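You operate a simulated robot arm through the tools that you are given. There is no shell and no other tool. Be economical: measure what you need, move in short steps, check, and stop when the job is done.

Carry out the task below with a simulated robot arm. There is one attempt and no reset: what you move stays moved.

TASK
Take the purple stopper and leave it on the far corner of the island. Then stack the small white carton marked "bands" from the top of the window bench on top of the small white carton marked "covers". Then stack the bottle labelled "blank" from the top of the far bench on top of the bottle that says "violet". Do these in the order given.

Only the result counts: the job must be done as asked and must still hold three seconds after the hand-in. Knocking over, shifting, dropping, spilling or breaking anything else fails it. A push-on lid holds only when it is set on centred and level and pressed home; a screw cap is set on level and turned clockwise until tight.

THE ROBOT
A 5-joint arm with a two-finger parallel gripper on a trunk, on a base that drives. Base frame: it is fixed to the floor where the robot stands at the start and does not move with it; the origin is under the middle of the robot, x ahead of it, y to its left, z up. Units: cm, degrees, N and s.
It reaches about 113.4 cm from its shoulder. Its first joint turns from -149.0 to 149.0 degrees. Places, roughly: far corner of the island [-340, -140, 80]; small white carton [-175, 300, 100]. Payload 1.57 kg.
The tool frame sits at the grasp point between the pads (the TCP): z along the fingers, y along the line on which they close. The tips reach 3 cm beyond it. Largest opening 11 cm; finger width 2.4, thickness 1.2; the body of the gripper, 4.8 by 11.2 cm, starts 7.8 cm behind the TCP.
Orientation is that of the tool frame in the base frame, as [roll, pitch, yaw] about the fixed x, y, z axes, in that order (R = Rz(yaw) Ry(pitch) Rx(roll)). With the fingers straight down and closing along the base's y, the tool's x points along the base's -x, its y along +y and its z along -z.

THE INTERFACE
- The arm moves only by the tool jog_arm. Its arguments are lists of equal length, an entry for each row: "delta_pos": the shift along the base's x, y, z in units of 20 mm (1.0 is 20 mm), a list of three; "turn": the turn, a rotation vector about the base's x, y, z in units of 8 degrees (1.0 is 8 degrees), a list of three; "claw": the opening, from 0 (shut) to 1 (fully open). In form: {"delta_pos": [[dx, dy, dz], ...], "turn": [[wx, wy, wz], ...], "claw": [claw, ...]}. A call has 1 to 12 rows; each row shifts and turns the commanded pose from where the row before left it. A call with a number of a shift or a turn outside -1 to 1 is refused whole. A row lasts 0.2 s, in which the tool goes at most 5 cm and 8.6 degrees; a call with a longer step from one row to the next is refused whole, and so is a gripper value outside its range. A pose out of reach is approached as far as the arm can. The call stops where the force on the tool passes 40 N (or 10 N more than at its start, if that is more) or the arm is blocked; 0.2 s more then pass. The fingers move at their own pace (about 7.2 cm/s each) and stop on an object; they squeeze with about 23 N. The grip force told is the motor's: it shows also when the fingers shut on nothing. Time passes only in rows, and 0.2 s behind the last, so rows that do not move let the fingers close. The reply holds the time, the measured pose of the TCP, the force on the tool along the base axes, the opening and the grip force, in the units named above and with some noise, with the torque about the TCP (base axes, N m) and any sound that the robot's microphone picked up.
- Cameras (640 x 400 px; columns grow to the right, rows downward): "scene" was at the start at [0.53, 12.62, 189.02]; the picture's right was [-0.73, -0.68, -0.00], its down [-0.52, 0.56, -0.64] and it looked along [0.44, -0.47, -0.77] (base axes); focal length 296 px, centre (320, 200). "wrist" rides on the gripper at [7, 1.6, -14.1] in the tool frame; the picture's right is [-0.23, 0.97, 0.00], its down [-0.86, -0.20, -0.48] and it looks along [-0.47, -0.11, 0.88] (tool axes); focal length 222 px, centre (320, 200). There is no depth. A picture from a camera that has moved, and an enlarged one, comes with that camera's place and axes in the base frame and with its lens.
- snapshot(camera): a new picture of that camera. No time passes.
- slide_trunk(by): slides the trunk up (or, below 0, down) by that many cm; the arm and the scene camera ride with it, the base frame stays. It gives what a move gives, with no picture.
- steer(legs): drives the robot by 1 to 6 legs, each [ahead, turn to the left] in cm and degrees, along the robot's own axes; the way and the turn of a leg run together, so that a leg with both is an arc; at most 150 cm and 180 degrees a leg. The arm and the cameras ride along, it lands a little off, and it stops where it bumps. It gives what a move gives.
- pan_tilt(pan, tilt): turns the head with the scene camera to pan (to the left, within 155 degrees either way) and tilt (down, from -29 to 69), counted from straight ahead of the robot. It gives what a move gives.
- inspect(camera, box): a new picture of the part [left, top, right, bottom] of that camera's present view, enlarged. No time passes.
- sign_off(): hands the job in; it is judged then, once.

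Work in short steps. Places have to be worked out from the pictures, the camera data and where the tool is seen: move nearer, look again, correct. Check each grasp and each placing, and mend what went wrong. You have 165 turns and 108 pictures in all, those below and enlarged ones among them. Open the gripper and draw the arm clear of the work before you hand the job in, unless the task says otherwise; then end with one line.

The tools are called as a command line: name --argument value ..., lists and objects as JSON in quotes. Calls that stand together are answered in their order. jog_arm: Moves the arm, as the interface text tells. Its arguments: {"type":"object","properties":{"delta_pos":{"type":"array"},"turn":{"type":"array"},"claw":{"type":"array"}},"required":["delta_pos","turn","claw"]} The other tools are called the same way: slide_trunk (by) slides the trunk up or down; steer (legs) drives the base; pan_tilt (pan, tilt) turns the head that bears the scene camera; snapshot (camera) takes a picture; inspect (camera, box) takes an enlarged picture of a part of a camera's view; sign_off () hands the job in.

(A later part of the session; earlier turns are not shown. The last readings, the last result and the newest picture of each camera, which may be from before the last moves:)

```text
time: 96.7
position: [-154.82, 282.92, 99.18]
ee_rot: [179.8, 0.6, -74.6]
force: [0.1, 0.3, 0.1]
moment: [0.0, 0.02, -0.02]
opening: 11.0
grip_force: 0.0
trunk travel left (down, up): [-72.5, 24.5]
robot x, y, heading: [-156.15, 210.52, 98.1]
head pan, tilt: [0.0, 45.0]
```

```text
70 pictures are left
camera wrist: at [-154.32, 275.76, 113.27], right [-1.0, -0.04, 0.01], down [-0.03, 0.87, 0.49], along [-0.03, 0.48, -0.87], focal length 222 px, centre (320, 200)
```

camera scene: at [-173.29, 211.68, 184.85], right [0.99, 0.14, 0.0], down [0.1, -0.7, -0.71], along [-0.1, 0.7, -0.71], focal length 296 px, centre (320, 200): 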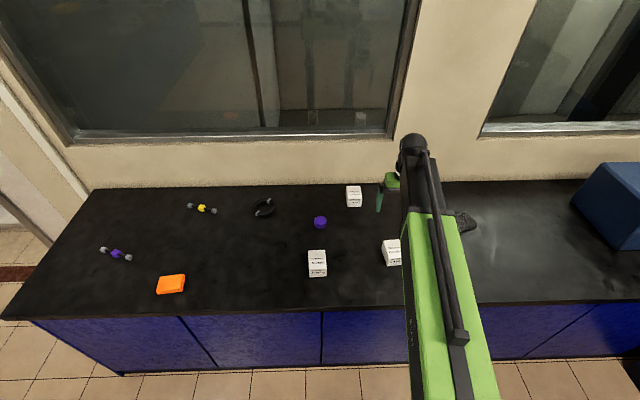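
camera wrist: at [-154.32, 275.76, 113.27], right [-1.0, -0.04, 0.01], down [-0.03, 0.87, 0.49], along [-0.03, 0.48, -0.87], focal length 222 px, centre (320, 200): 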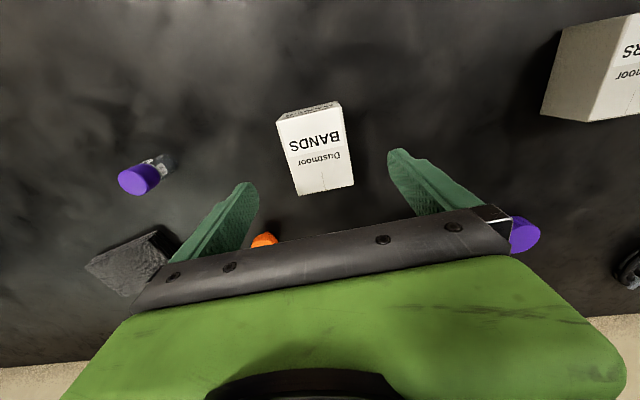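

Box is centred between the fingers and aligned. Lowering 10 cm to TCP z≈89 and closing.

slide_trunk --by -10

jog_arm --delta_pos '[[0, 0, 0], [0, 0, 0], [0, 0, 0], [0, 0, 0], [0, 0, 0]]' --turn '[[0, 0, 0], [0, 0, 0], [0, 0, 0], [0, 0, 0], [0, 0, 0]]' --claw '[0.8, 0.6, 0.4, 0.4, 0.4]'

snapshot --camera "wrist"

```text
time: 98.0
position: [-154.72, 283.08, 89.25]
ee_rot: [179.6, 0.6, -74.7]
force: [0.4, 0.4, -0.6]
moment: [0.01, -0.01, -0.03]
opening: 10.98
grip_force: 0.1
trunk travel left (down, up): [-62.5, 34.5]
robot x, y, heading: [-155.82, 210.66, 98.2]
head pan, tilt: [0.0, 45.0]
```

```text
time: 99.2
position: [-154.84, 283.09, 89.16]
ee_rot: [179.7, 0.6, -74.7]
force: [-0.1, 0.4, 0.9]
moment: [0.05, -0.02, 0.01]
opening: 6.57
grip_force: 22.5
trunk travel left (down, up): [-62.5, 34.5]
robot x, y, heading: [-155.94, 210.89, 98.4]
head pan, tilt: [0.0, 45.0]
```

```text
69 pictures are left
camera wrist: at [-154.32, 275.76, 103.27], right [-1.0, -0.04, 0.01], down [-0.03, 0.87, 0.49], along [-0.03, 0.48, -0.87], focal length 222 px, centre (320, 200)
```

wrist: 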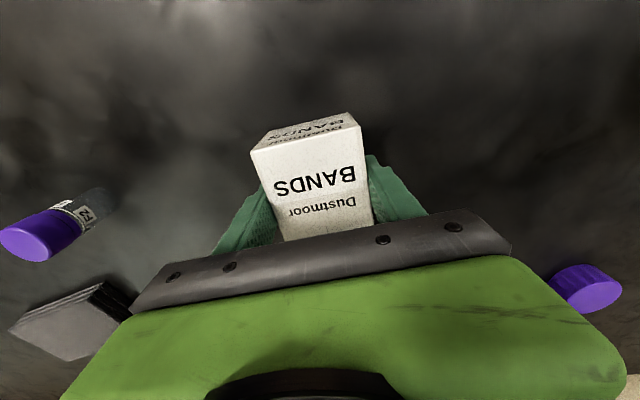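

Gripped at 6.57 cm. Lifting 12 cm.

slide_trunk --by 12

snapshot --camera "wrist"

inspect --camera "scene" --box '[290, 180, 450, 290]'

```text
time: 100.7
position: [-154.63, 282.9, 101.21]
ee_rot: [179.7, 0.5, -74.8]
force: [0.3, 0.1, -0.6]
moment: [-0.02, -0.01, 0.02]
opening: 6.53
grip_force: 23.0
trunk travel left (down, up): [-74.5, 22.5]
robot x, y, heading: [-155.94, 210.69, 98.3]
head pan, tilt: [0.0, 45.0]
```

```text
68 pictures are left
camera wrist: at [-154.33, 275.77, 115.26], right [-1.0, -0.04, 0.01], down [-0.03, 0.87, 0.49], along [-0.03, 0.48, -0.87], focal length 222 px, centre (320, 200)
```

wrist: 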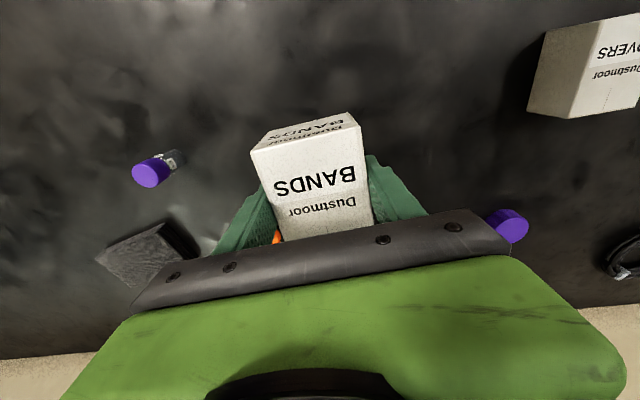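

```text
3.64 times, centred on (370, 235) of scene
camera zoom: at [-173.33, 211.72, 172.84], right [0.99, 0.14, 0.0], down [0.1, -0.7, -0.71], along [-0.1, 0.7, -0.71], focal length 1078 px, centre (138, 73)
```

zoom: 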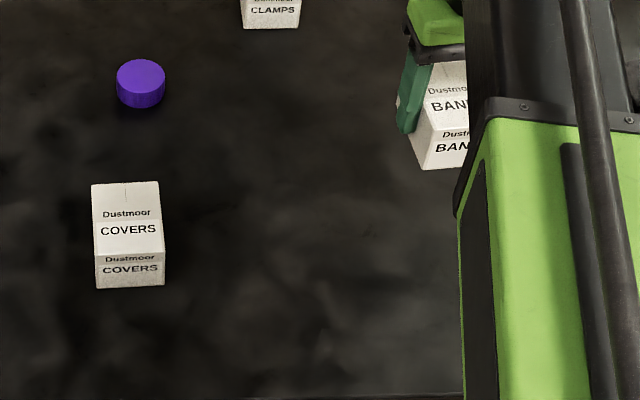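

Box held centred. Covers' top centre from two views ≈(-183.5,273.8). Moving over it at this height, turning -4.2° to match.

jog_arm --delta_pos '[[-1, -0.31, 0], [-1, -0.31, 0], [-1, -0.31, 0], [-1, -0.31, 0], [-1, -0.31, 0], [-1, -0.31, 0], [-1, -0.31, 0], [-1, -0.31, 0], [-1, -0.31, 0], [-1, -0.31, 0]]' --turn '[[0, 0, 0], [0, 0, 0], [0, 0, 0], [0, 0, 0], [0, 0, 0], [0, 0, 0], [0, 0, -0.13], [0, 0, -0.13], [0, 0, -0.13], [0, 0, -0.13]]' --claw '[0.4, 0.4, 0.4, 0.4, 0.4, 0.4, 0.4, 0.4, 0.4, 0.4]'

jog_arm --delta_pos '[[-1, -0.31, 0], [-1, -0.31, 0], [-1, -0.31, 0], [-1, -0.31, 0], [-0.4, -0.28, 0], [0, 0, 0]]' --turn '[[0, 0, 0], [0, 0, 0], [0, 0, 0], [0, 0, 0], [0, 0, 0], [0, 0, 0]]' --claw '[0.4, 0.4, 0.4, 0.4, 0.4, 0.4]'

snapshot --camera "scene"

snapshot --camera "wrist"

```text
time: 102.9
position: [-174.77, 276.63, 101.13]
ee_rot: [179.7, 0.6, -79.0]
force: [0.6, 0.3, -1.2]
moment: [-0.01, -0.01, 0.0]
opening: 6.55
grip_force: 22.4
trunk travel left (down, up): [-74.5, 22.5]
robot x, y, heading: [-156.12, 210.67, 98.3]
head pan, tilt: [0.0, 45.0]
```

```text
time: 104.3
position: [-183.64, 273.84, 101.25]
ee_rot: [179.7, 0.4, -79.0]
force: [0.2, -0.5, -0.4]
moment: [0.01, -0.01, -0.02]
opening: 6.57
grip_force: 23.1
trunk travel left (down, up): [-74.5, 22.5]
robot x, y, heading: [-156.34, 210.95, 98.6]
head pan, tilt: [0.0, 45.0]
```

```text
66 pictures are left
camera scene: at [-173.33, 211.72, 172.84], right [0.99, 0.14, 0.0], down [0.1, -0.7, -0.71], along [-0.1, 0.7, -0.71], focal length 296 px, centre (320, 200)
```

scene: 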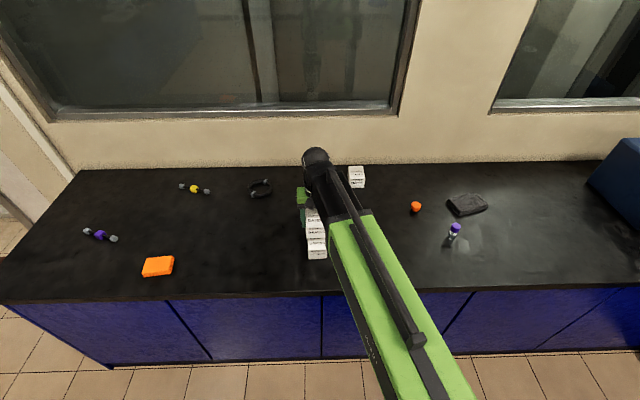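

```text
65 pictures are left
camera wrist: at [-183.77, 266.48, 115.26], right [-1.0, 0.03, 0.01], down [0.03, 0.87, 0.49], along [0.01, 0.49, -0.87], focal length 222 px, centre (320, 200)
```

wrist: 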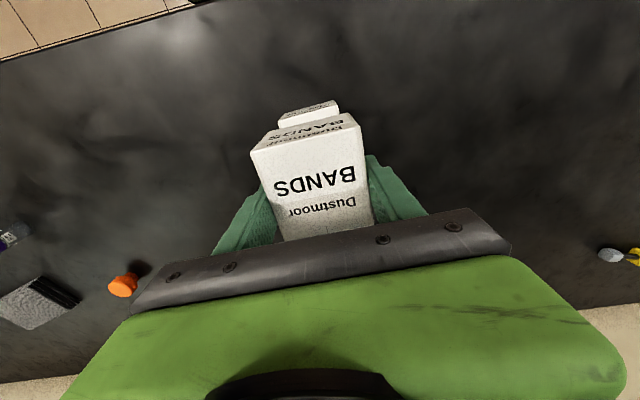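

Aligned above "covers". Lowering 5.3 cm, then looking from both cameras.

slide_trunk --by -5.3

inspect --camera "scene" --box '[280, 170, 380, 270]'

inspect --camera "wrist" --box '[230, 70, 390, 170]'

```text
time: 105.2
position: [-183.57, 273.69, 95.9]
ee_rot: [179.7, 0.6, -78.9]
force: [0.1, 0.2, -0.5]
moment: [-0.01, -0.02, -0.02]
opening: 6.54
grip_force: 22.4
trunk travel left (down, up): [-69.2, 27.8]
robot x, y, heading: [-155.84, 210.5, 98.2]
head pan, tilt: [0.0, 45.0]
```

```text
4.00 times, centred on (330, 220) of scene
camera zoom: at [-173.33, 211.71, 167.54], right [0.99, 0.14, 0.0], down [0.1, -0.7, -0.71], along [-0.1, 0.7, -0.71], focal length 1186 px, centre (280, 120)
```

zoom: 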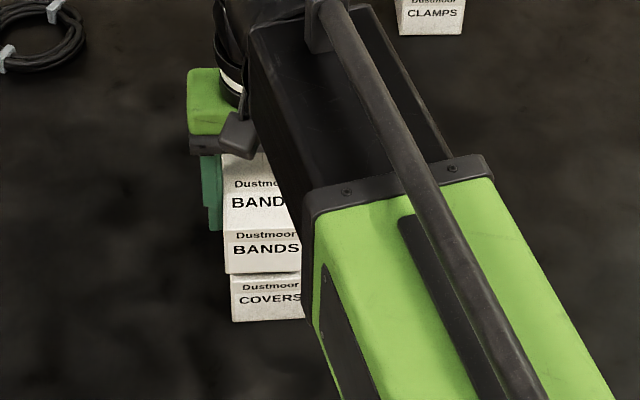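

```text
4.00 times, centred on (310, 120) of wrist
camera zoom: at [-183.75, 266.49, 109.97], right [-1.0, 0.04, 0.01], down [0.03, 0.87, 0.49], along [0.01, 0.49, -0.87], focal length 888 px, centre (360, 520)
```

zoom: 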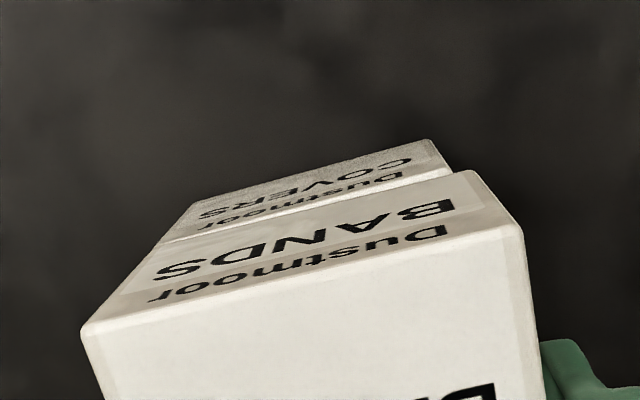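

Edges line up well. Lowering in small steps to contact.

slide_trunk --by -0.7

slide_trunk --by -0.3

```text
time: 105.8
position: [-183.58, 273.74, 95.21]
ee_rot: [179.7, 0.6, -78.9]
force: [-0.1, 0.4, -0.1]
moment: [-0.02, 0.0, -0.03]
opening: 6.57
grip_force: 22.7
trunk travel left (down, up): [-68.5, 28.5]
robot x, y, heading: [-155.93, 210.95, 98.1]
head pan, tilt: [0.0, 45.0]
```

```text
time: 106.3
position: [-183.7, 273.7, 95.0]
ee_rot: [179.6, 0.7, -78.8]
force: [-0.5, -0.3, -1.0]
moment: [0.02, -0.01, 0.02]
opening: 6.56
grip_force: 23.3
trunk travel left (down, up): [-68.2, 28.8]
robot x, y, heading: [-156.2, 210.79, 98.0]
head pan, tilt: [0.0, 45.0]
```

slide_trunk --by -0.3

slide_trunk --by -0.2

```text
time: 106.8
position: [-183.62, 273.66, 94.72]
ee_rot: [179.6, 0.7, -78.9]
force: [-2.6, 4.8, 20.4]
moment: [0.16, -0.27, 0.01]
opening: 6.56
grip_force: 23.6
trunk travel left (down, up): [-67.9, 29.1]
robot x, y, heading: [-156.28, 210.31, 98.2]
head pan, tilt: [0.0, 45.0]
```

```text
time: 107.3
position: [-183.62, 273.49, 94.61]
ee_rot: [179.7, 0.6, -78.9]
force: [-1.5, 1.1, 19.3]
moment: [0.07, -0.29, 0.04]
opening: 6.56
grip_force: 22.7
trunk travel left (down, up): [-67.7, 29.3]
robot x, y, heading: [-156.39, 210.83, 98.1]
head pan, tilt: [0.0, 45.0]
```

Seated (about 20 N). Opening to release.

jog_arm --delta_pos '[[0, 0, 0], [0, 0, 0], [0, 0, 0], [0, 0, 0]]' --turn '[[0, 0, 0], [0, 0, 0], [0, 0, 0], [0, 0, 0]]' --claw '[0.65, 0.75, 0.9, 1]'

slide_trunk --by 20

snapshot --camera "wrist"

inspect --camera "scene" --box '[260, 170, 420, 290]'

```text
time: 108.3
position: [-183.7, 273.66, 94.44]
ee_rot: [179.7, 0.6, -78.9]
force: [-0.9, -0.1, -0.1]
moment: [0.0, -0.01, 0.02]
opening: 11.0
grip_force: 0.0
trunk travel left (down, up): [-67.7, 29.3]
robot x, y, heading: [-156.12, 210.57, 97.8]
head pan, tilt: [0.0, 45.0]
```

```text
time: 110.5
position: [-183.76, 273.64, 114.42]
ee_rot: [179.8, 0.5, -78.9]
force: [0.4, -0.5, -0.6]
moment: [0.01, -0.01, -0.02]
opening: 11.02
grip_force: 0.2
trunk travel left (down, up): [-87.7, 9.3]
robot x, y, heading: [-156.62, 210.87, 98.3]
head pan, tilt: [0.0, 45.0]
```

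```text
62 pictures are left
camera wrist: at [-183.76, 266.48, 128.46], right [-1.0, 0.03, 0.01], down [0.03, 0.87, 0.49], along [0.01, 0.49, -0.87], focal length 222 px, centre (320, 200)
```

wrist: 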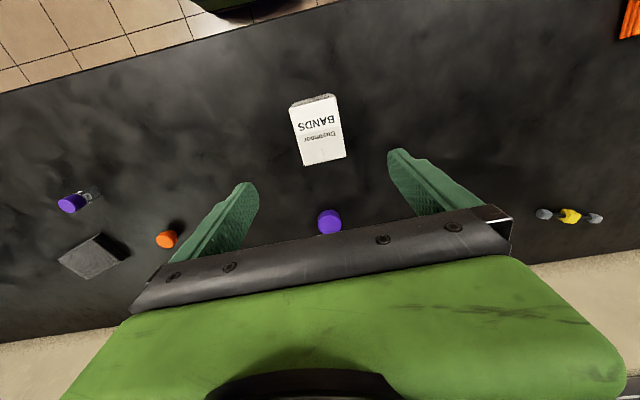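

```text
3.33 times, centred on (340, 230) of scene
camera zoom: at [-173.34, 211.71, 186.04], right [0.99, 0.14, 0.0], down [0.1, -0.7, -0.71], along [-0.1, 0.7, -0.71], focal length 988 px, centre (253, 100)
```

zoom: 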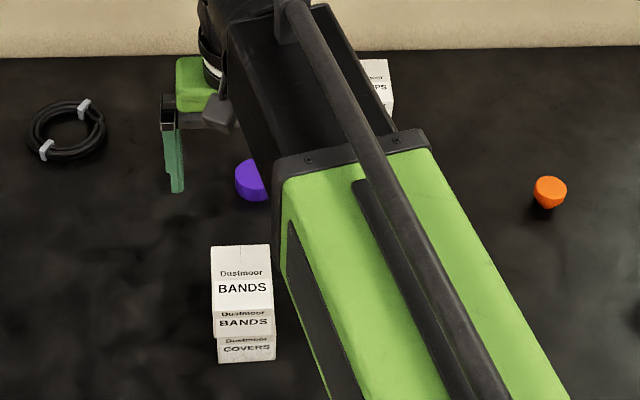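

The stack stands well. Now back off and drive to the start bench, facing the "violet" and white-capped bottles.

steer --legs '[[-60, 0], [0, -160.5], [111, 0], [110, 0], [0, 62.3]]'

pan_tilt --pan -10 --tilt 30

snapshot --camera "scene"

```text
time: 134.1
position: [14.88, -37.49, 114.29]
ee_rot: [179.7, 0.5, -178.9]
force: [1.0, 0.5, 0.9]
moment: [-0.04, 0.03, 0.0]
opening: 11.0
grip_force: 0.2
trunk travel left (down, up): [-87.7, 9.3]
robot x, y, heading: [-52.08, -51.05, -2.1]
head pan, tilt: [0.0, 45.0]
```

```text
time: 134.9
position: [14.66, -37.51, 114.55]
ee_rot: [179.7, 0.7, -178.8]
force: [0.0, 1.1, -1.1]
moment: [-0.02, 0.06, 0.04]
opening: 11.0
grip_force: 0.1
trunk travel left (down, up): [-87.7, 9.3]
robot x, y, heading: [-52.26, -51.05, -2.0]
head pan, tilt: [-10.0, 30.0]
```

```text
60 pictures are left
camera scene: at [-47.1, -35.44, 188.28], right [-0.21, -0.98, 0.0], down [-0.49, 0.1, -0.87], along [0.85, -0.18, -0.5], focal length 296 px, centre (320, 200)
```

scene: 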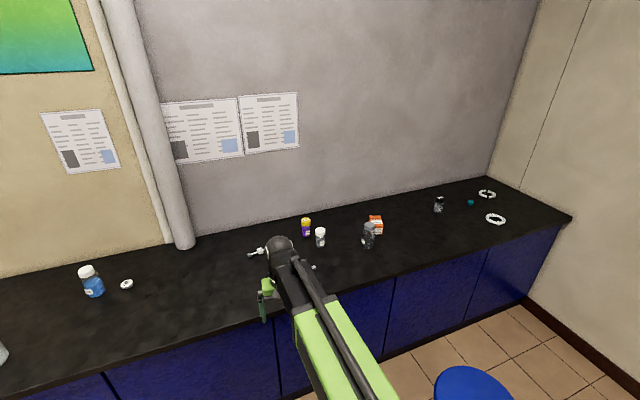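

inspect --camera "scene" --box '[280, 190, 520, 270]'

inspect --camera "scene" --box '[290, 205, 340, 255]'

```text
2.67 times, centred on (400, 230) of scene
camera zoom: at [-47.1, -35.44, 188.28], right [-0.21, -0.98, 0.0], down [-0.49, 0.1, -0.87], along [0.85, -0.18, -0.5], focal length 791 px, centre (107, 120)
```

zoom: 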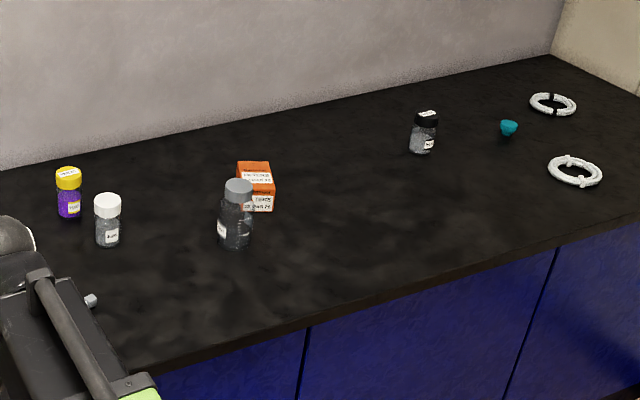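

```text
8.00 times, centred on (315, 230) of scene
camera zoom: at [-47.1, -35.44, 188.28], right [-0.21, -0.98, 0.0], down [-0.49, 0.1, -0.87], along [0.85, -0.18, -0.5], focal length 2372 px, centre (360, -40)
```

zoom: 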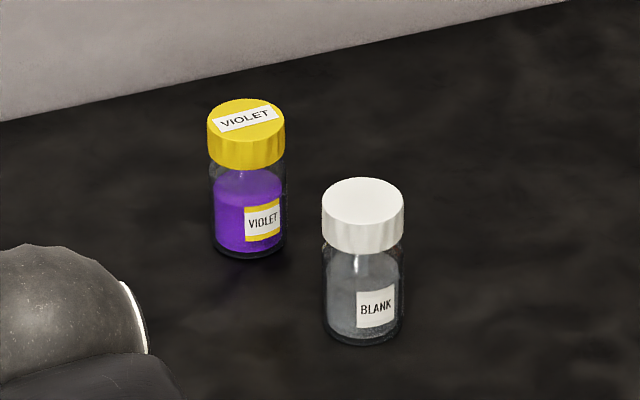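

Labels confirmed: VIOLET ≈(91,-56.5), BLANK ≈(80,-62.5), top ≈z 95. Driving 55 cm ahead with the arm high.

steer --legs '[[55, 0]]'

snapshot --camera "wrist"

pan_tilt --pan -10 --tilt 45

snapshot --camera "scene"

```text
time: 138.0
position: [68.85, -39.08, 114.25]
ee_rot: [179.7, 0.5, -178.6]
force: [1.0, 0.8, -0.5]
moment: [0.02, -0.01, 0.02]
opening: 10.99
grip_force: 0.0
trunk travel left (down, up): [-87.7, 9.3]
robot x, y, heading: [1.87, -52.67, -2.0]
head pan, tilt: [-10.0, 30.0]
```

```text
57 pictures are left
camera wrist: at [61.71, -37.76, 128.43], right [0.2, 0.98, 0.01], down [0.86, -0.18, 0.49], along [0.48, -0.09, -0.87], focal length 222 px, centre (320, 200)
```

wrist: 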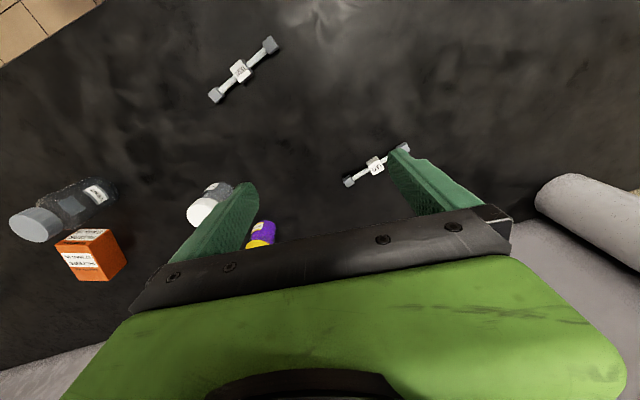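

```text
time: 138.8
position: [68.75, -39.08, 114.47]
ee_rot: [179.7, 0.6, -178.6]
force: [0.9, -0.2, -0.1]
moment: [-0.03, 0.03, -0.02]
opening: 11.01
grip_force: 0.0
trunk travel left (down, up): [-87.7, 9.3]
robot x, y, heading: [1.73, -53.0, -1.7]
head pan, tilt: [-10.0, 45.0]
```

```text
56 pictures are left
camera scene: at [5.93, -37.26, 186.05], right [-0.2, -0.98, 0.0], down [-0.69, 0.14, -0.71], along [0.69, -0.14, -0.71], focal length 296 px, centre (320, 200)
```

scene: 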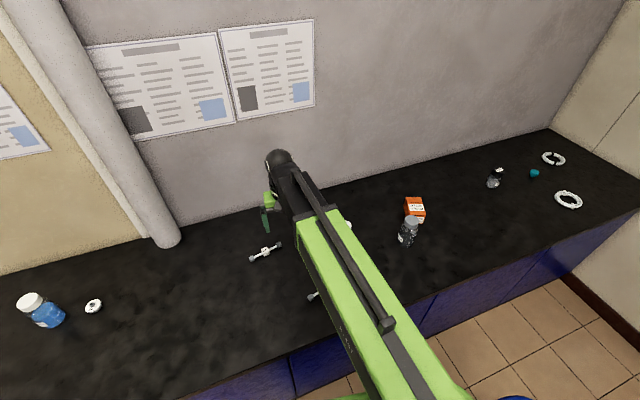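

Moving the tool to about (72,-62) at height to view both bottles from above.

jog_arm --delta_pos '[[0.15, -1, 0], [0.15, -1, 0], [0.15, -1, 0], [0.15, -1, 0], [0.15, -1, 0], [0.15, -1, 0], [0.15, -1, 0], [0.15, -1, 0], [0.15, -1, 0], [0.15, -1, 0], [0.15, -1, 0], [0, -0.5, 0]]' --turn '[[0, 0, 0], [0, 0, 0], [0, 0, 0], [0, 0, 0], [0, 0, 0], [0, 0, 0], [0, 0, 0], [0, 0, 0], [0, 0, 0], [0, 0, 0], [0, 0, 0], [0, 0, 0]]' --claw '[1, 1, 1, 1, 1, 1, 1, 1, 1, 1, 1, 1]'

snapshot --camera "wrist"

snapshot --camera "scene"

```text
time: 141.4
position: [71.93, -62.27, 114.34]
ee_rot: [179.6, 0.5, -178.5]
force: [-0.8, 0.0, 0.1]
moment: [-0.02, -0.01, -0.04]
opening: 10.99
grip_force: 0.1
trunk travel left (down, up): [-87.7, 9.3]
robot x, y, heading: [1.42, -52.93, -1.3]
head pan, tilt: [-10.0, 45.0]
```

```text
55 pictures are left
camera wrist: at [64.86, -60.83, 128.47], right [0.2, 0.98, 0.01], down [0.86, -0.18, 0.49], along [0.48, -0.09, -0.87], focal length 222 px, centre (320, 200)
```

wrist: 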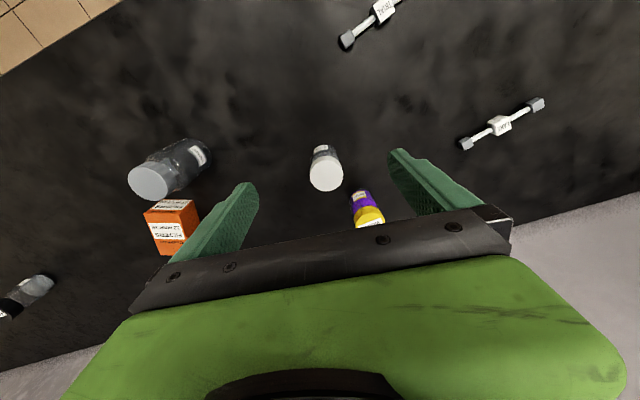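

```text
54 pictures are left
camera scene: at [5.9, -37.27, 186.04], right [-0.2, -0.98, 0.0], down [-0.69, 0.14, -0.71], along [0.69, -0.14, -0.71], focal length 296 px, centre (320, 200)
```

scene: 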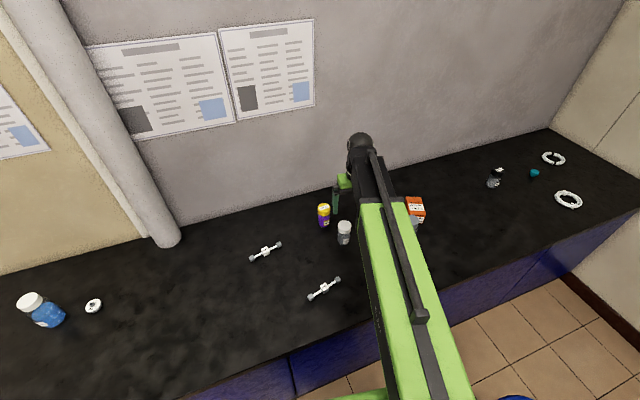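

Zooming the wrist view on the two bottles for accurate positions.

inspect --camera "wrist" --box '[290, 135, 400, 235]'

inspect --camera "scene" --box '[300, 185, 370, 255]'

```text
4.00 times, centred on (345, 185) of wrist
camera zoom: at [64.86, -60.83, 128.47], right [0.2, 0.98, 0.01], down [0.86, -0.18, 0.49], along [0.48, -0.09, -0.87], focal length 888 px, centre (220, 260)
```

zoom: 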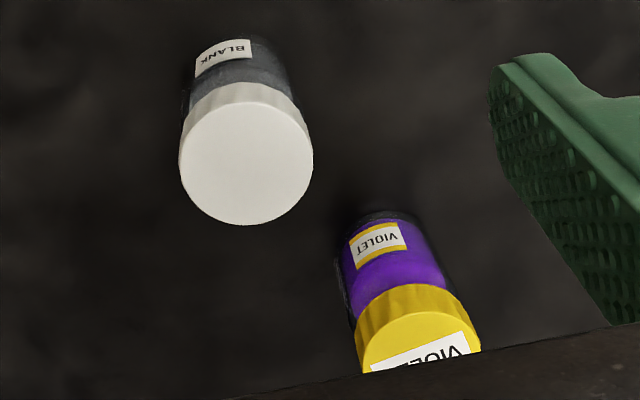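

```text
5.71 times, centred on (335, 220) of scene
camera zoom: at [5.9, -37.27, 186.04], right [-0.2, -0.98, 0.0], down [-0.69, 0.14, -0.71], along [0.69, -0.14, -0.71], focal length 1694 px, centre (234, 86)
```

zoom: 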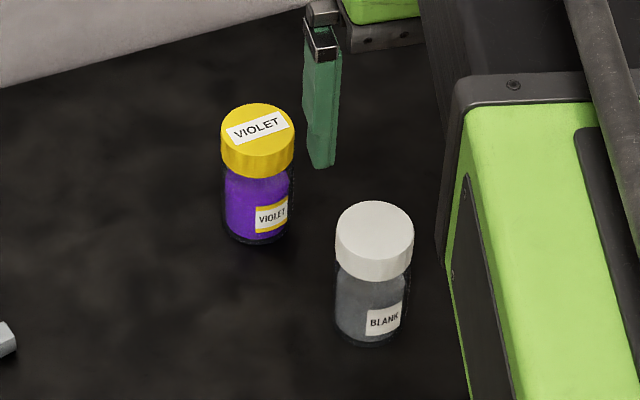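

Blank ≈(78.9,-62.2), violet ≈(89.9,-56.1), tops ≈z 94.7, diameter ≈5.5. Centring over Blank and lowering 12 cm (tips still above the cap... tips ≈99), then looking.

jog_arm --delta_pos '[[1, 0.02, 0], [1, 0.02, 0], [1, 0, 0], [0.5, 0, 0], [0, 0, 0]]' --turn '[[-0.05, 0.06, 0], [0, 0, 0], [0, 0, 0], [0, 0, 0], [0, 0, 0]]' --claw '[1, 1, 1, 1, 1]'

slide_trunk --by -12

snapshot --camera "wrist"

inspect --camera "scene" --box '[280, 160, 400, 280]'

```text
time: 142.6
position: [79.06, -62.17, 114.45]
ee_rot: [-179.9, 0.2, -178.6]
force: [0.6, 0.6, 0.3]
moment: [-0.01, -0.04, 0.01]
opening: 10.99
grip_force: 0.1
trunk travel left (down, up): [-87.7, 9.3]
robot x, y, heading: [1.97, -52.67, -1.9]
head pan, tilt: [-10.0, 45.0]
```

```text
time: 144.1
position: [78.94, -62.2, 102.47]
ee_rot: [-180.0, 0.1, -178.6]
force: [-0.9, 0.3, 1.1]
moment: [-0.01, -0.02, 0.03]
opening: 11.01
grip_force: 0.1
trunk travel left (down, up): [-75.7, 21.3]
robot x, y, heading: [1.66, -52.58, -1.6]
head pan, tilt: [-10.0, 45.0]
```

```text
51 pictures are left
camera wrist: at [72.01, -60.65, 116.52], right [0.2, 0.98, 0.0], down [0.86, -0.18, 0.48], along [0.47, -0.1, -0.88], focal length 222 px, centre (320, 200)
```

wrist: 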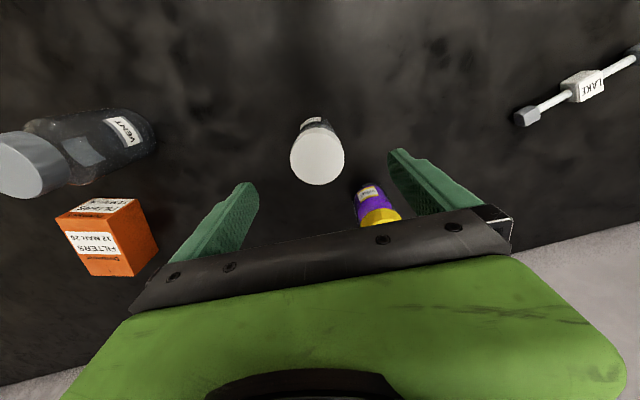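

```text
3.33 times, centred on (340, 220) of scene
camera zoom: at [5.9, -37.26, 174.04], right [-0.2, -0.98, 0.0], down [-0.69, 0.14, -0.71], along [0.69, -0.14, -0.71], focal length 988 px, centre (253, 133)
```

zoom: 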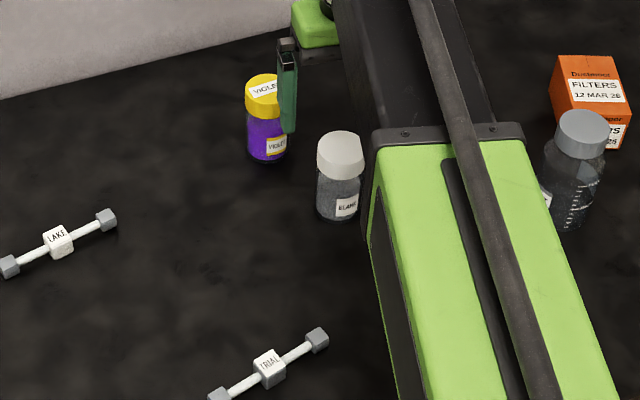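

Blank is centred (78.9,-62.4). Lowering 12.3 cm to TCP z≈90 and closing.

slide_trunk --by -9

snapshot --camera "wrist"

```text
time: 145.3
position: [78.92, -62.05, 93.48]
ee_rot: [-180.0, 0.2, -178.6]
force: [-0.1, -0.4, 0.6]
moment: [0.0, 0.0, 0.01]
opening: 10.99
grip_force: 0.1
trunk travel left (down, up): [-66.7, 30.3]
robot x, y, heading: [1.85, -52.63, -1.7]
head pan, tilt: [-10.0, 45.0]
```

```text
49 pictures are left
camera wrist: at [72.01, -60.65, 107.52], right [0.2, 0.98, 0.0], down [0.86, -0.18, 0.48], along [0.47, -0.1, -0.88], focal length 222 px, centre (320, 200)
```

wrist: 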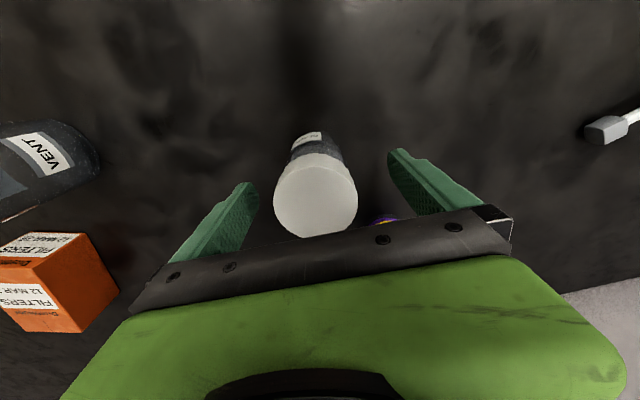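

Bottle centre y ≈ -62.5; I shift -0.35 cm, lower 4.2 cm, and close.

jog_arm --delta_pos '[[0, -0.17, 0], [0, 0, 0]]' --turn '[[0, 0, 0], [0, 0, 0]]' --claw '[1, 1]'

slide_trunk --by -4.2

jog_arm --delta_pos '[[0, 0, 0], [0, 0, 0], [0, 0, 0], [0, 0, 0], [0, 0, 0], [0, 0, 0]]' --turn '[[0, 0, 0], [0, 0, 0], [0, 0, 0], [0, 0, 0], [0, 0, 0], [0, 0, 0]]' --claw '[0.8, 0.65, 0.5, 0.4, 0.3, 0.3]'

inspect --camera "scene" --box '[280, 160, 400, 280]'

```text
time: 145.9
position: [79.04, -62.57, 93.4]
ee_rot: [-180.0, 0.2, -178.7]
force: [0.2, 0.7, 1.0]
moment: [-0.02, -0.01, 0.01]
opening: 11.01
grip_force: 0.1
trunk travel left (down, up): [-66.7, 30.3]
robot x, y, heading: [2.27, -53.01, -1.7]
head pan, tilt: [-10.0, 45.0]
```

```text
time: 146.8
position: [79.07, -62.42, 89.3]
ee_rot: [180.0, 0.0, -178.5]
force: [-0.5, 0.3, 0.4]
moment: [-0.02, 0.0, -0.02]
opening: 11.0
grip_force: 0.1
trunk travel left (down, up): [-62.5, 34.5]
robot x, y, heading: [1.88, -52.84, -1.5]
head pan, tilt: [-10.0, 45.0]
```

```text
time: 148.2
position: [79.08, -62.49, 89.29]
ee_rot: [179.9, 0.1, -178.7]
force: [-0.1, 1.1, 0.3]
moment: [0.08, 0.03, -0.02]
opening: 5.52
grip_force: 22.2
trunk travel left (down, up): [-62.5, 34.5]
robot x, y, heading: [1.88, -53.09, -1.8]
head pan, tilt: [-10.0, 45.0]
```

```text
3.33 times, centred on (340, 220) of scene
camera zoom: at [5.9, -37.25, 160.84], right [-0.2, -0.98, 0.0], down [-0.69, 0.14, -0.71], along [0.69, -0.14, -0.71], focal length 988 px, centre (253, 133)
```

zoom: 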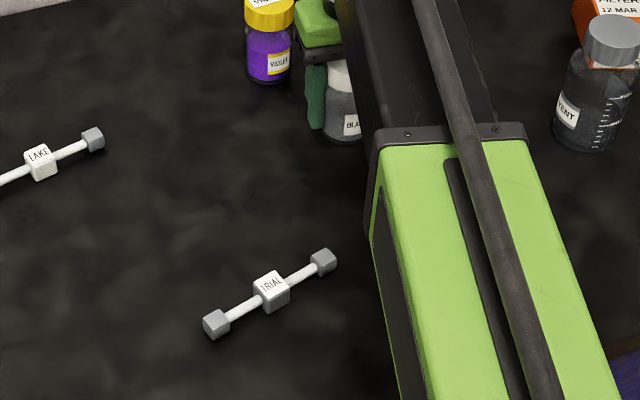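

Gripped at 5.52 cm. Lifting gently, then checking.

slide_trunk --by 15.5

snapshot --camera "wrist"

snapshot --camera "scene"

```text
time: 150.0
position: [79.09, -62.59, 104.63]
ee_rot: [-179.9, 0.1, -178.7]
force: [0.0, -0.2, -2.1]
moment: [-0.03, 0.0, 0.01]
opening: 5.53
grip_force: 23.0
trunk travel left (down, up): [-78.0, 19.0]
robot x, y, heading: [1.79, -52.82, -1.7]
head pan, tilt: [-10.0, 45.0]
```

```text
47 pictures are left
camera wrist: at [72.1, -60.97, 118.8], right [0.2, 0.98, 0.0], down [0.86, -0.18, 0.48], along [0.47, -0.1, -0.88], focal length 222 px, centre (320, 200)
```

wrist: 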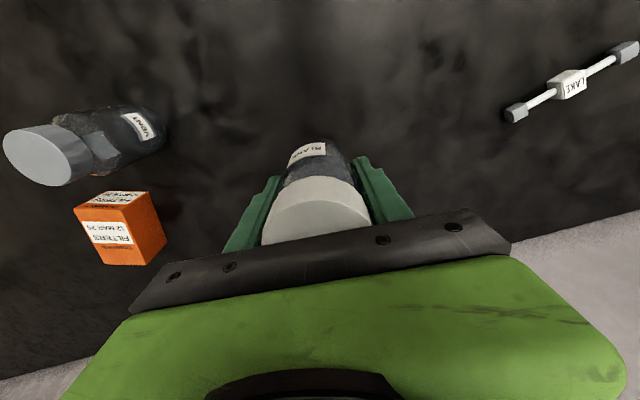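

```text
46 pictures are left
camera scene: at [5.94, -37.26, 176.33], right [-0.2, -0.98, 0.0], down [-0.69, 0.14, -0.71], along [0.69, -0.14, -0.71], focal length 296 px, centre (320, 200)
```

scene: 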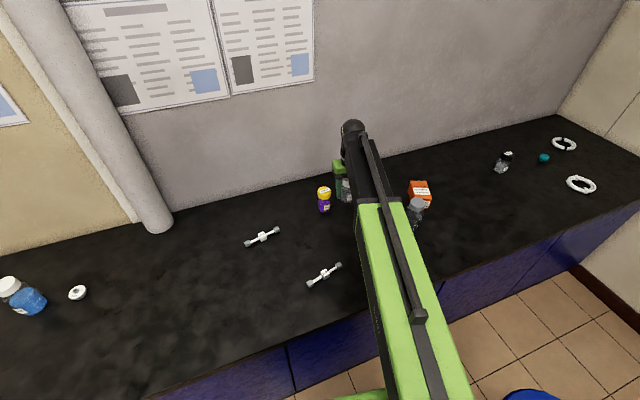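

Bottle is held level. Moving it by (+11.0,+5.95) over "violet" at this height, then comparing.

jog_arm --delta_pos '[[0.55, 0.3, 0], [0.8, 0.43, 0], [0.8, 0.43, 0], [0.8, 0.43, 0], [0.8, 0.43, 0], [0.8, 0.43, 0], [0.6, 0.32, 0], [0.35, 0.2, 0], [0, 0, 0], [0, 0, 0]]' --turn '[[0, 0, 0], [0, 0, 0], [0, 0, 0], [0, 0, 0], [0, 0, 0], [0, 0, 0], [0, 0, 0], [0, 0, 0], [0, 0, 0], [0, 0, 0]]' --claw '[0.3, 0.3, 0.3, 0.3, 0.3, 0.3, 0.3, 0.3, 0.3, 0.3]'

snapshot --camera "wrist"

inspect --camera "scene" --box '[285, 135, 385, 235]'

```text
time: 152.2
position: [90.13, -56.59, 104.7]
ee_rot: [-180.0, 0.1, -178.5]
force: [-0.8, 0.2, -1.8]
moment: [0.02, 0.02, -0.01]
opening: 5.51
grip_force: 23.4
trunk travel left (down, up): [-78.0, 19.0]
robot x, y, heading: [2.13, -52.65, -1.6]
head pan, tilt: [-10.0, 45.0]
```

```text
45 pictures are left
camera wrist: at [83.12, -55.07, 118.8], right [0.2, 0.98, 0.0], down [0.86, -0.18, 0.48], along [0.47, -0.1, -0.88], focal length 222 px, centre (320, 200)
```

wrist: 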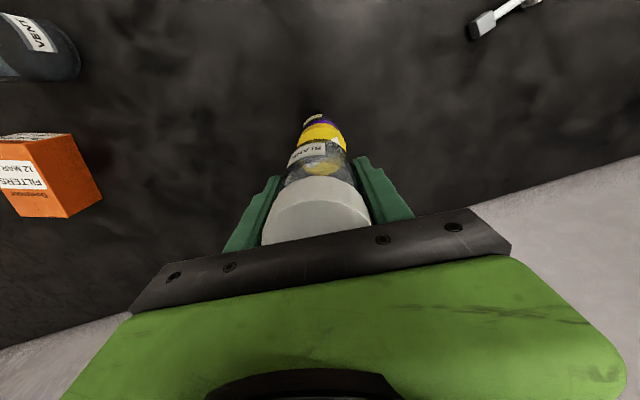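

```text
4.00 times, centred on (335, 185) of scene
camera zoom: at [5.95, -37.26, 176.34], right [-0.2, -0.98, 0.0], down [-0.69, 0.14, -0.71], along [0.69, -0.14, -0.71], focal length 1186 px, centre (260, 260)
```

zoom: 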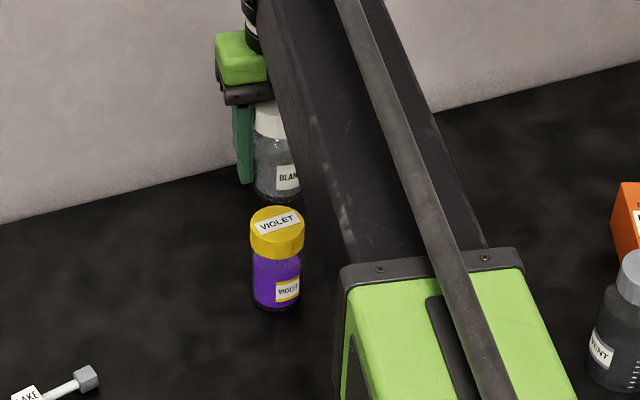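

Zooming on both views to measure the offset between the held bottle and violet.

inspect --camera "wrist" --box '[250, 100, 390, 250]'

inspect --camera "scene" --box '[333, 155, 373, 195]'

inspect --camera "scene" --box '[310, 155, 350, 215]'

```text
2.67 times, centred on (320, 175) of wrist
camera zoom: at [83.12, -55.07, 118.8], right [0.2, 0.98, 0.0], down [0.86, -0.18, 0.48], along [0.47, -0.1, -0.88], focal length 592 px, centre (320, 267)
```

zoom: 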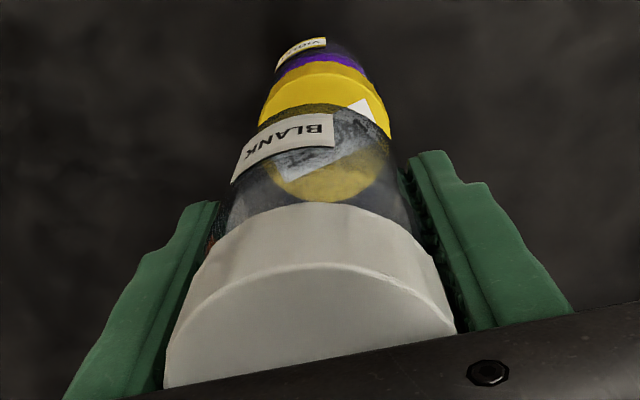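

```text
10.00 times, centred on (353, 175) of scene
camera zoom: at [5.95, -37.26, 176.34], right [-0.2, -0.98, 0.0], down [-0.69, 0.14, -0.71], along [0.69, -0.14, -0.71], focal length 2965 px, centre (-10, 450)
```

zoom: 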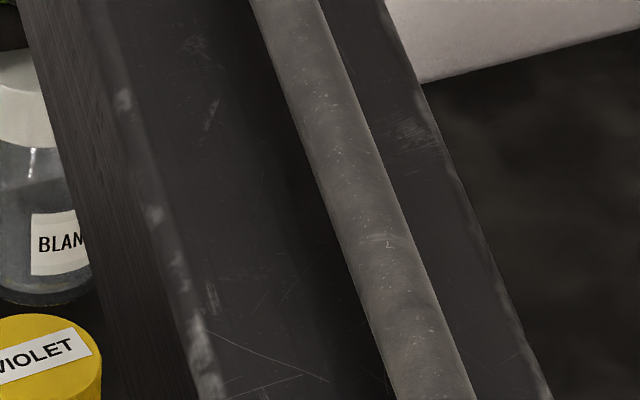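

```text
6.67 times, centred on (330, 185) of scene
camera zoom: at [5.95, -37.26, 176.34], right [-0.2, -0.98, 0.0], down [-0.69, 0.14, -0.71], along [0.69, -0.14, -0.71], focal length 1976 px, centre (253, 300)
```

zoom: 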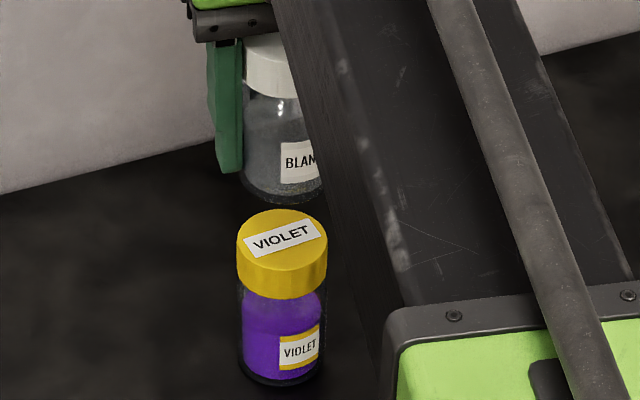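

The offsets suggest shifting about +0.15 in x and +0.3 in y. Correcting, lowering 4.2 cm and checking again.

jog_arm --delta_pos '[[0.08, 0.14, 0], [0, 0, 0]]' --turn '[[0, 0, 0], [0, 0, 0]]' --claw '[0.3, 0.3]'

slide_trunk --by -4.2

inspect --camera "scene" --box '[305, 140, 365, 200]'

inspect --camera "wrist" --box '[260, 95, 380, 195]'

```text
time: 152.8
position: [90.17, -56.34, 104.67]
ee_rot: [-180.0, 0.1, -178.6]
force: [0.6, -0.7, -2.1]
moment: [0.03, 0.01, 0.02]
opening: 5.5
grip_force: 23.0
trunk travel left (down, up): [-78.0, 19.0]
robot x, y, heading: [1.59, -52.62, -1.8]
head pan, tilt: [-10.0, 45.0]
```

```text
time: 153.6
position: [90.14, -56.45, 100.48]
ee_rot: [-180.0, 0.0, -178.6]
force: [0.6, -1.5, -1.5]
moment: [-0.01, -0.02, 0.01]
opening: 5.54
grip_force: 23.3
trunk travel left (down, up): [-73.8, 23.2]
robot x, y, heading: [1.89, -52.35, -1.7]
head pan, tilt: [-10.0, 45.0]
```

```text
6.67 times, centred on (335, 170) of scene
camera zoom: at [5.93, -37.27, 172.14], right [-0.2, -0.98, 0.0], down [-0.69, 0.14, -0.71], along [0.69, -0.14, -0.71], focal length 1976 px, centre (220, 400)
```

zoom: 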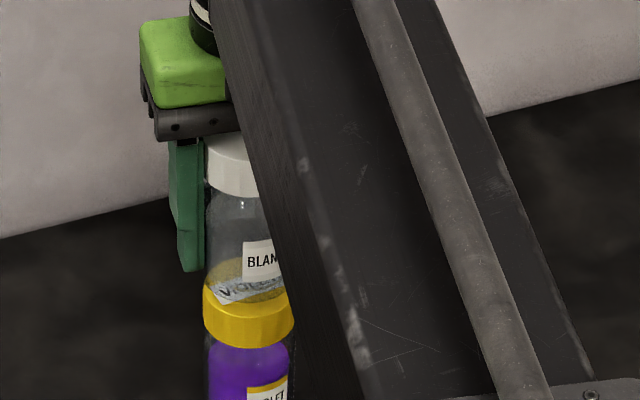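

```text
4.00 times, centred on (320, 145) of wrist
camera zoom: at [83.26, -54.82, 114.6], right [0.2, 0.98, 0.0], down [0.86, -0.18, 0.48], along [0.47, -0.1, -0.88], focal length 888 px, centre (320, 420)
```

zoom: 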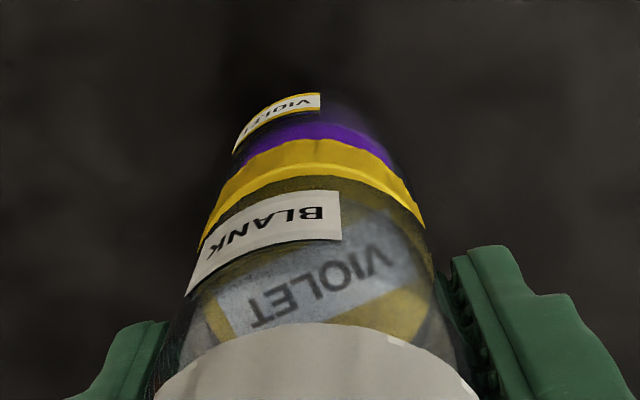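

Both views now show the bottles nearly coaxial (within ~0.2 cm). Shifting +0.1 in y and lowering in small steps.

jog_arm --delta_pos '[[0, 0.05, 0], [0, 0, 0]]' --turn '[[0, 0, 0], [0, 0, 0]]' --claw '[0.3, 0.3]'

slide_trunk --by -0.6

slide_trunk --by -0.3

slide_trunk --by -0.2

```text
time: 154.2
position: [90.22, -56.27, 100.43]
ee_rot: [-180.0, 0.1, -178.6]
force: [0.1, -0.5, -2.3]
moment: [0.0, -0.02, 0.02]
opening: 5.5
grip_force: 23.4
trunk travel left (down, up): [-73.8, 23.2]
robot x, y, heading: [2.08, -52.97, -1.8]
head pan, tilt: [-10.0, 45.0]
```

```text
time: 154.8
position: [90.2, -56.14, 99.97]
ee_rot: [180.0, 0.1, -178.7]
force: [-0.3, 0.0, -2.0]
moment: [0.01, -0.03, -0.01]
opening: 5.53
grip_force: 23.0
trunk travel left (down, up): [-73.2, 23.8]
robot x, y, heading: [2.25, -52.66, -1.7]
head pan, tilt: [-10.0, 45.0]
```

```text
time: 155.3
position: [90.19, -56.27, 99.51]
ee_rot: [-180.0, 0.0, -178.7]
force: [0.1, 0.4, -1.8]
moment: [-0.01, 0.01, 0.0]
opening: 5.54
grip_force: 23.3
trunk travel left (down, up): [-72.9, 24.1]
robot x, y, heading: [1.89, -52.81, -1.8]
head pan, tilt: [-10.0, 45.0]
```

```text
time: 155.8
position: [90.17, -56.22, 99.54]
ee_rot: [-179.9, 0.0, -178.6]
force: [2.5, 0.1, 12.5]
moment: [0.08, -0.06, -0.06]
opening: 5.51
grip_force: 22.9
trunk travel left (down, up): [-72.7, 24.3]
robot x, y, heading: [1.83, -52.87, -1.7]
head pan, tilt: [-10.0, 45.0]
```

Contact (12.5 N up) with the top at ≈z 95.1. Checking alignment once more before releasing.

inspect --camera "wrist" --box '[260, 95, 380, 195]'

inspect --camera "scene" --box '[305, 140, 365, 200]'

```text
4.00 times, centred on (320, 145) of wrist
camera zoom: at [83.18, -54.73, 113.6], right [0.2, 0.98, 0.0], down [0.86, -0.18, 0.48], along [0.47, -0.1, -0.88], focal length 888 px, centre (320, 420)
```

zoom: 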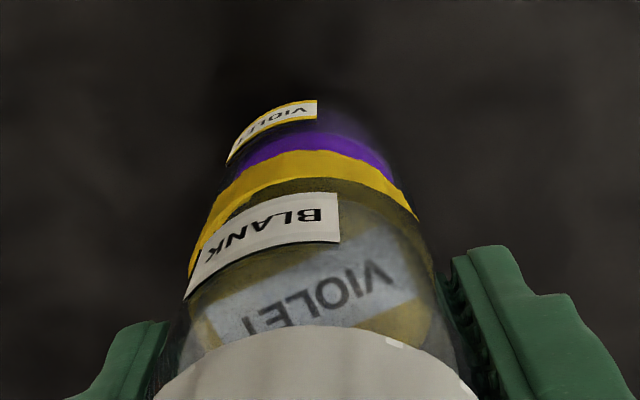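

```text
6.67 times, centred on (335, 170) of scene
camera zoom: at [5.78, -37.25, 171.06], right [-0.2, -0.98, 0.0], down [-0.69, 0.14, -0.71], along [0.69, -0.14, -0.71], focal length 1976 px, centre (220, 400)
```

zoom: 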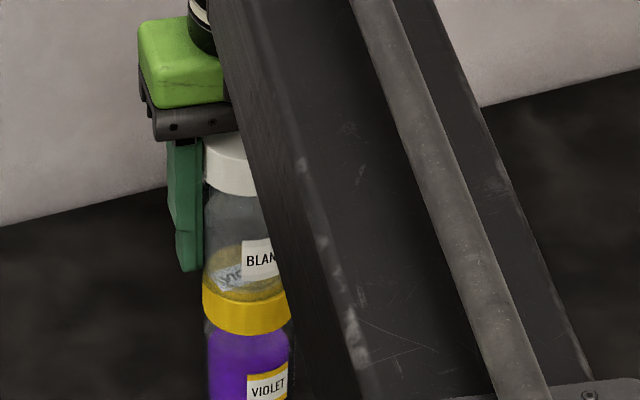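

Offset is within ~2 mm. Releasing slowly and lifting clear.

jog_arm --delta_pos '[[0, 0, 0], [0, 0, 0], [0, 0, 0], [0, 0, 0], [0, 0, 0], [0, 0, 0]]' --turn '[[0, 0, 0], [0, 0, 0], [0, 0, 0], [0, 0, 0], [0, 0, 0], [0, 0, 0]]' --claw '[0.52, 0.56, 0.62, 0.75, 0.9, 1]'

snapshot --camera "wrist"

```text
time: 157.2
position: [90.2, -56.23, 99.38]
ee_rot: [180.0, 0.1, -178.6]
force: [0.0, 0.0, -0.3]
moment: [0.0, 0.02, -0.01]
opening: 10.98
grip_force: 0.0
trunk travel left (down, up): [-72.7, 24.3]
robot x, y, heading: [1.59, -52.79, -2.1]
head pan, tilt: [-10.0, 45.0]
```

```text
36 pictures are left
camera wrist: at [83.26, -54.73, 113.51], right [0.2, 0.98, 0.0], down [0.86, -0.18, 0.48], along [0.47, -0.1, -0.88], focal length 222 px, centre (320, 200)
```

wrist: 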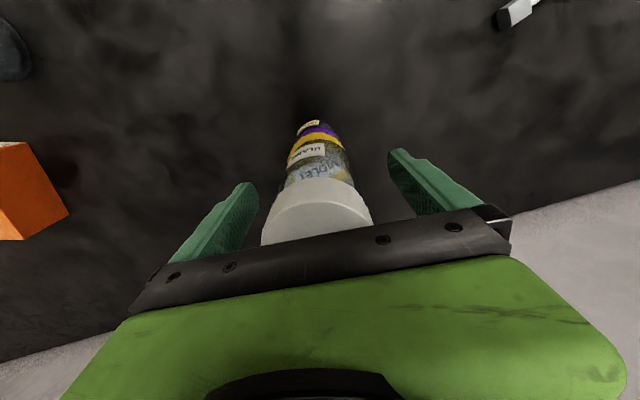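

Standing free between the fingers. Raising the trunk straight up (tips clear the cap), then checking the stack.

slide_trunk --by 22

jog_arm --delta_pos '[[-1, -1, 0], [-1, -1, 0], [-1, -1, 0], [-1, -1, 0], [-1, -1, 0], [-1, -1, 0], [-1, -1, 0], [-1, -1, 0], [-1, -1, 0], [-1, -1, 0]]' --turn '[[0, 0, 0], [0, 0, 0], [0, 0, 0], [0, 0, 0], [0, 0, 0], [0, 0, 0], [0, 0, 0], [0, 0, 0], [0, 0, 0], [0, 0, 0]]' --claw '[1, 1, 1, 1, 1, 1, 1, 1, 1, 1]'

snapshot --camera "scene"

inspect --camera "scene" --box '[290, 165, 370, 265]'

```text
time: 159.5
position: [90.21, -56.21, 121.37]
ee_rot: [-180.0, 0.1, -178.6]
force: [-0.2, 0.4, 0.1]
moment: [-0.01, -0.01, -0.02]
opening: 11.0
grip_force: 0.0
trunk travel left (down, up): [-94.7, 2.3]
robot x, y, heading: [1.72, -52.65, -1.9]
head pan, tilt: [-10.0, 45.0]
```

```text
time: 161.7
position: [70.13, -76.33, 121.52]
ee_rot: [-180.0, 0.0, -178.6]
force: [-0.6, -0.3, -0.6]
moment: [0.04, -0.01, 0.04]
opening: 10.99
grip_force: 0.2
trunk travel left (down, up): [-94.7, 2.3]
robot x, y, heading: [1.81, -52.68, -1.7]
head pan, tilt: [-10.0, 45.0]
```

```text
35 pictures are left
camera scene: at [5.85, -37.31, 193.05], right [-0.2, -0.98, 0.0], down [-0.69, 0.14, -0.71], along [0.69, -0.14, -0.71], focal length 296 px, centre (320, 200)
```

scene: 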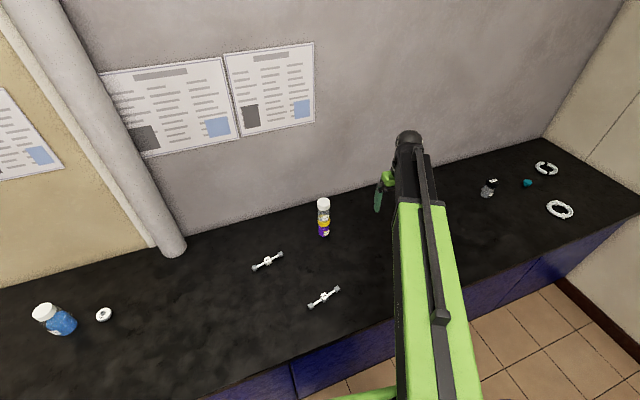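

```text
4.00 times, centred on (330, 215) of scene
camera zoom: at [5.85, -37.31, 193.05], right [-0.2, -0.98, 0.0], down [-0.69, 0.14, -0.71], along [0.69, -0.14, -0.71], focal length 1186 px, centre (280, 140)
```

zoom: 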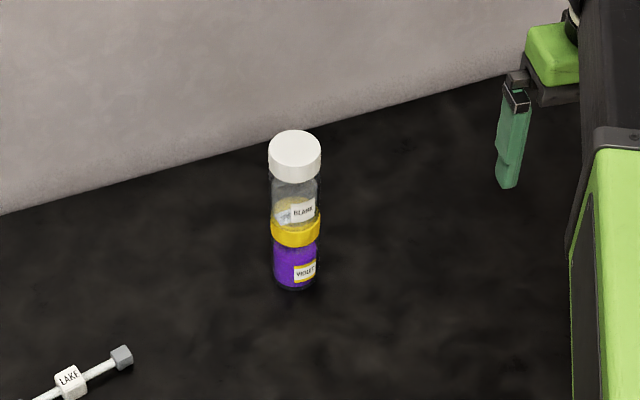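

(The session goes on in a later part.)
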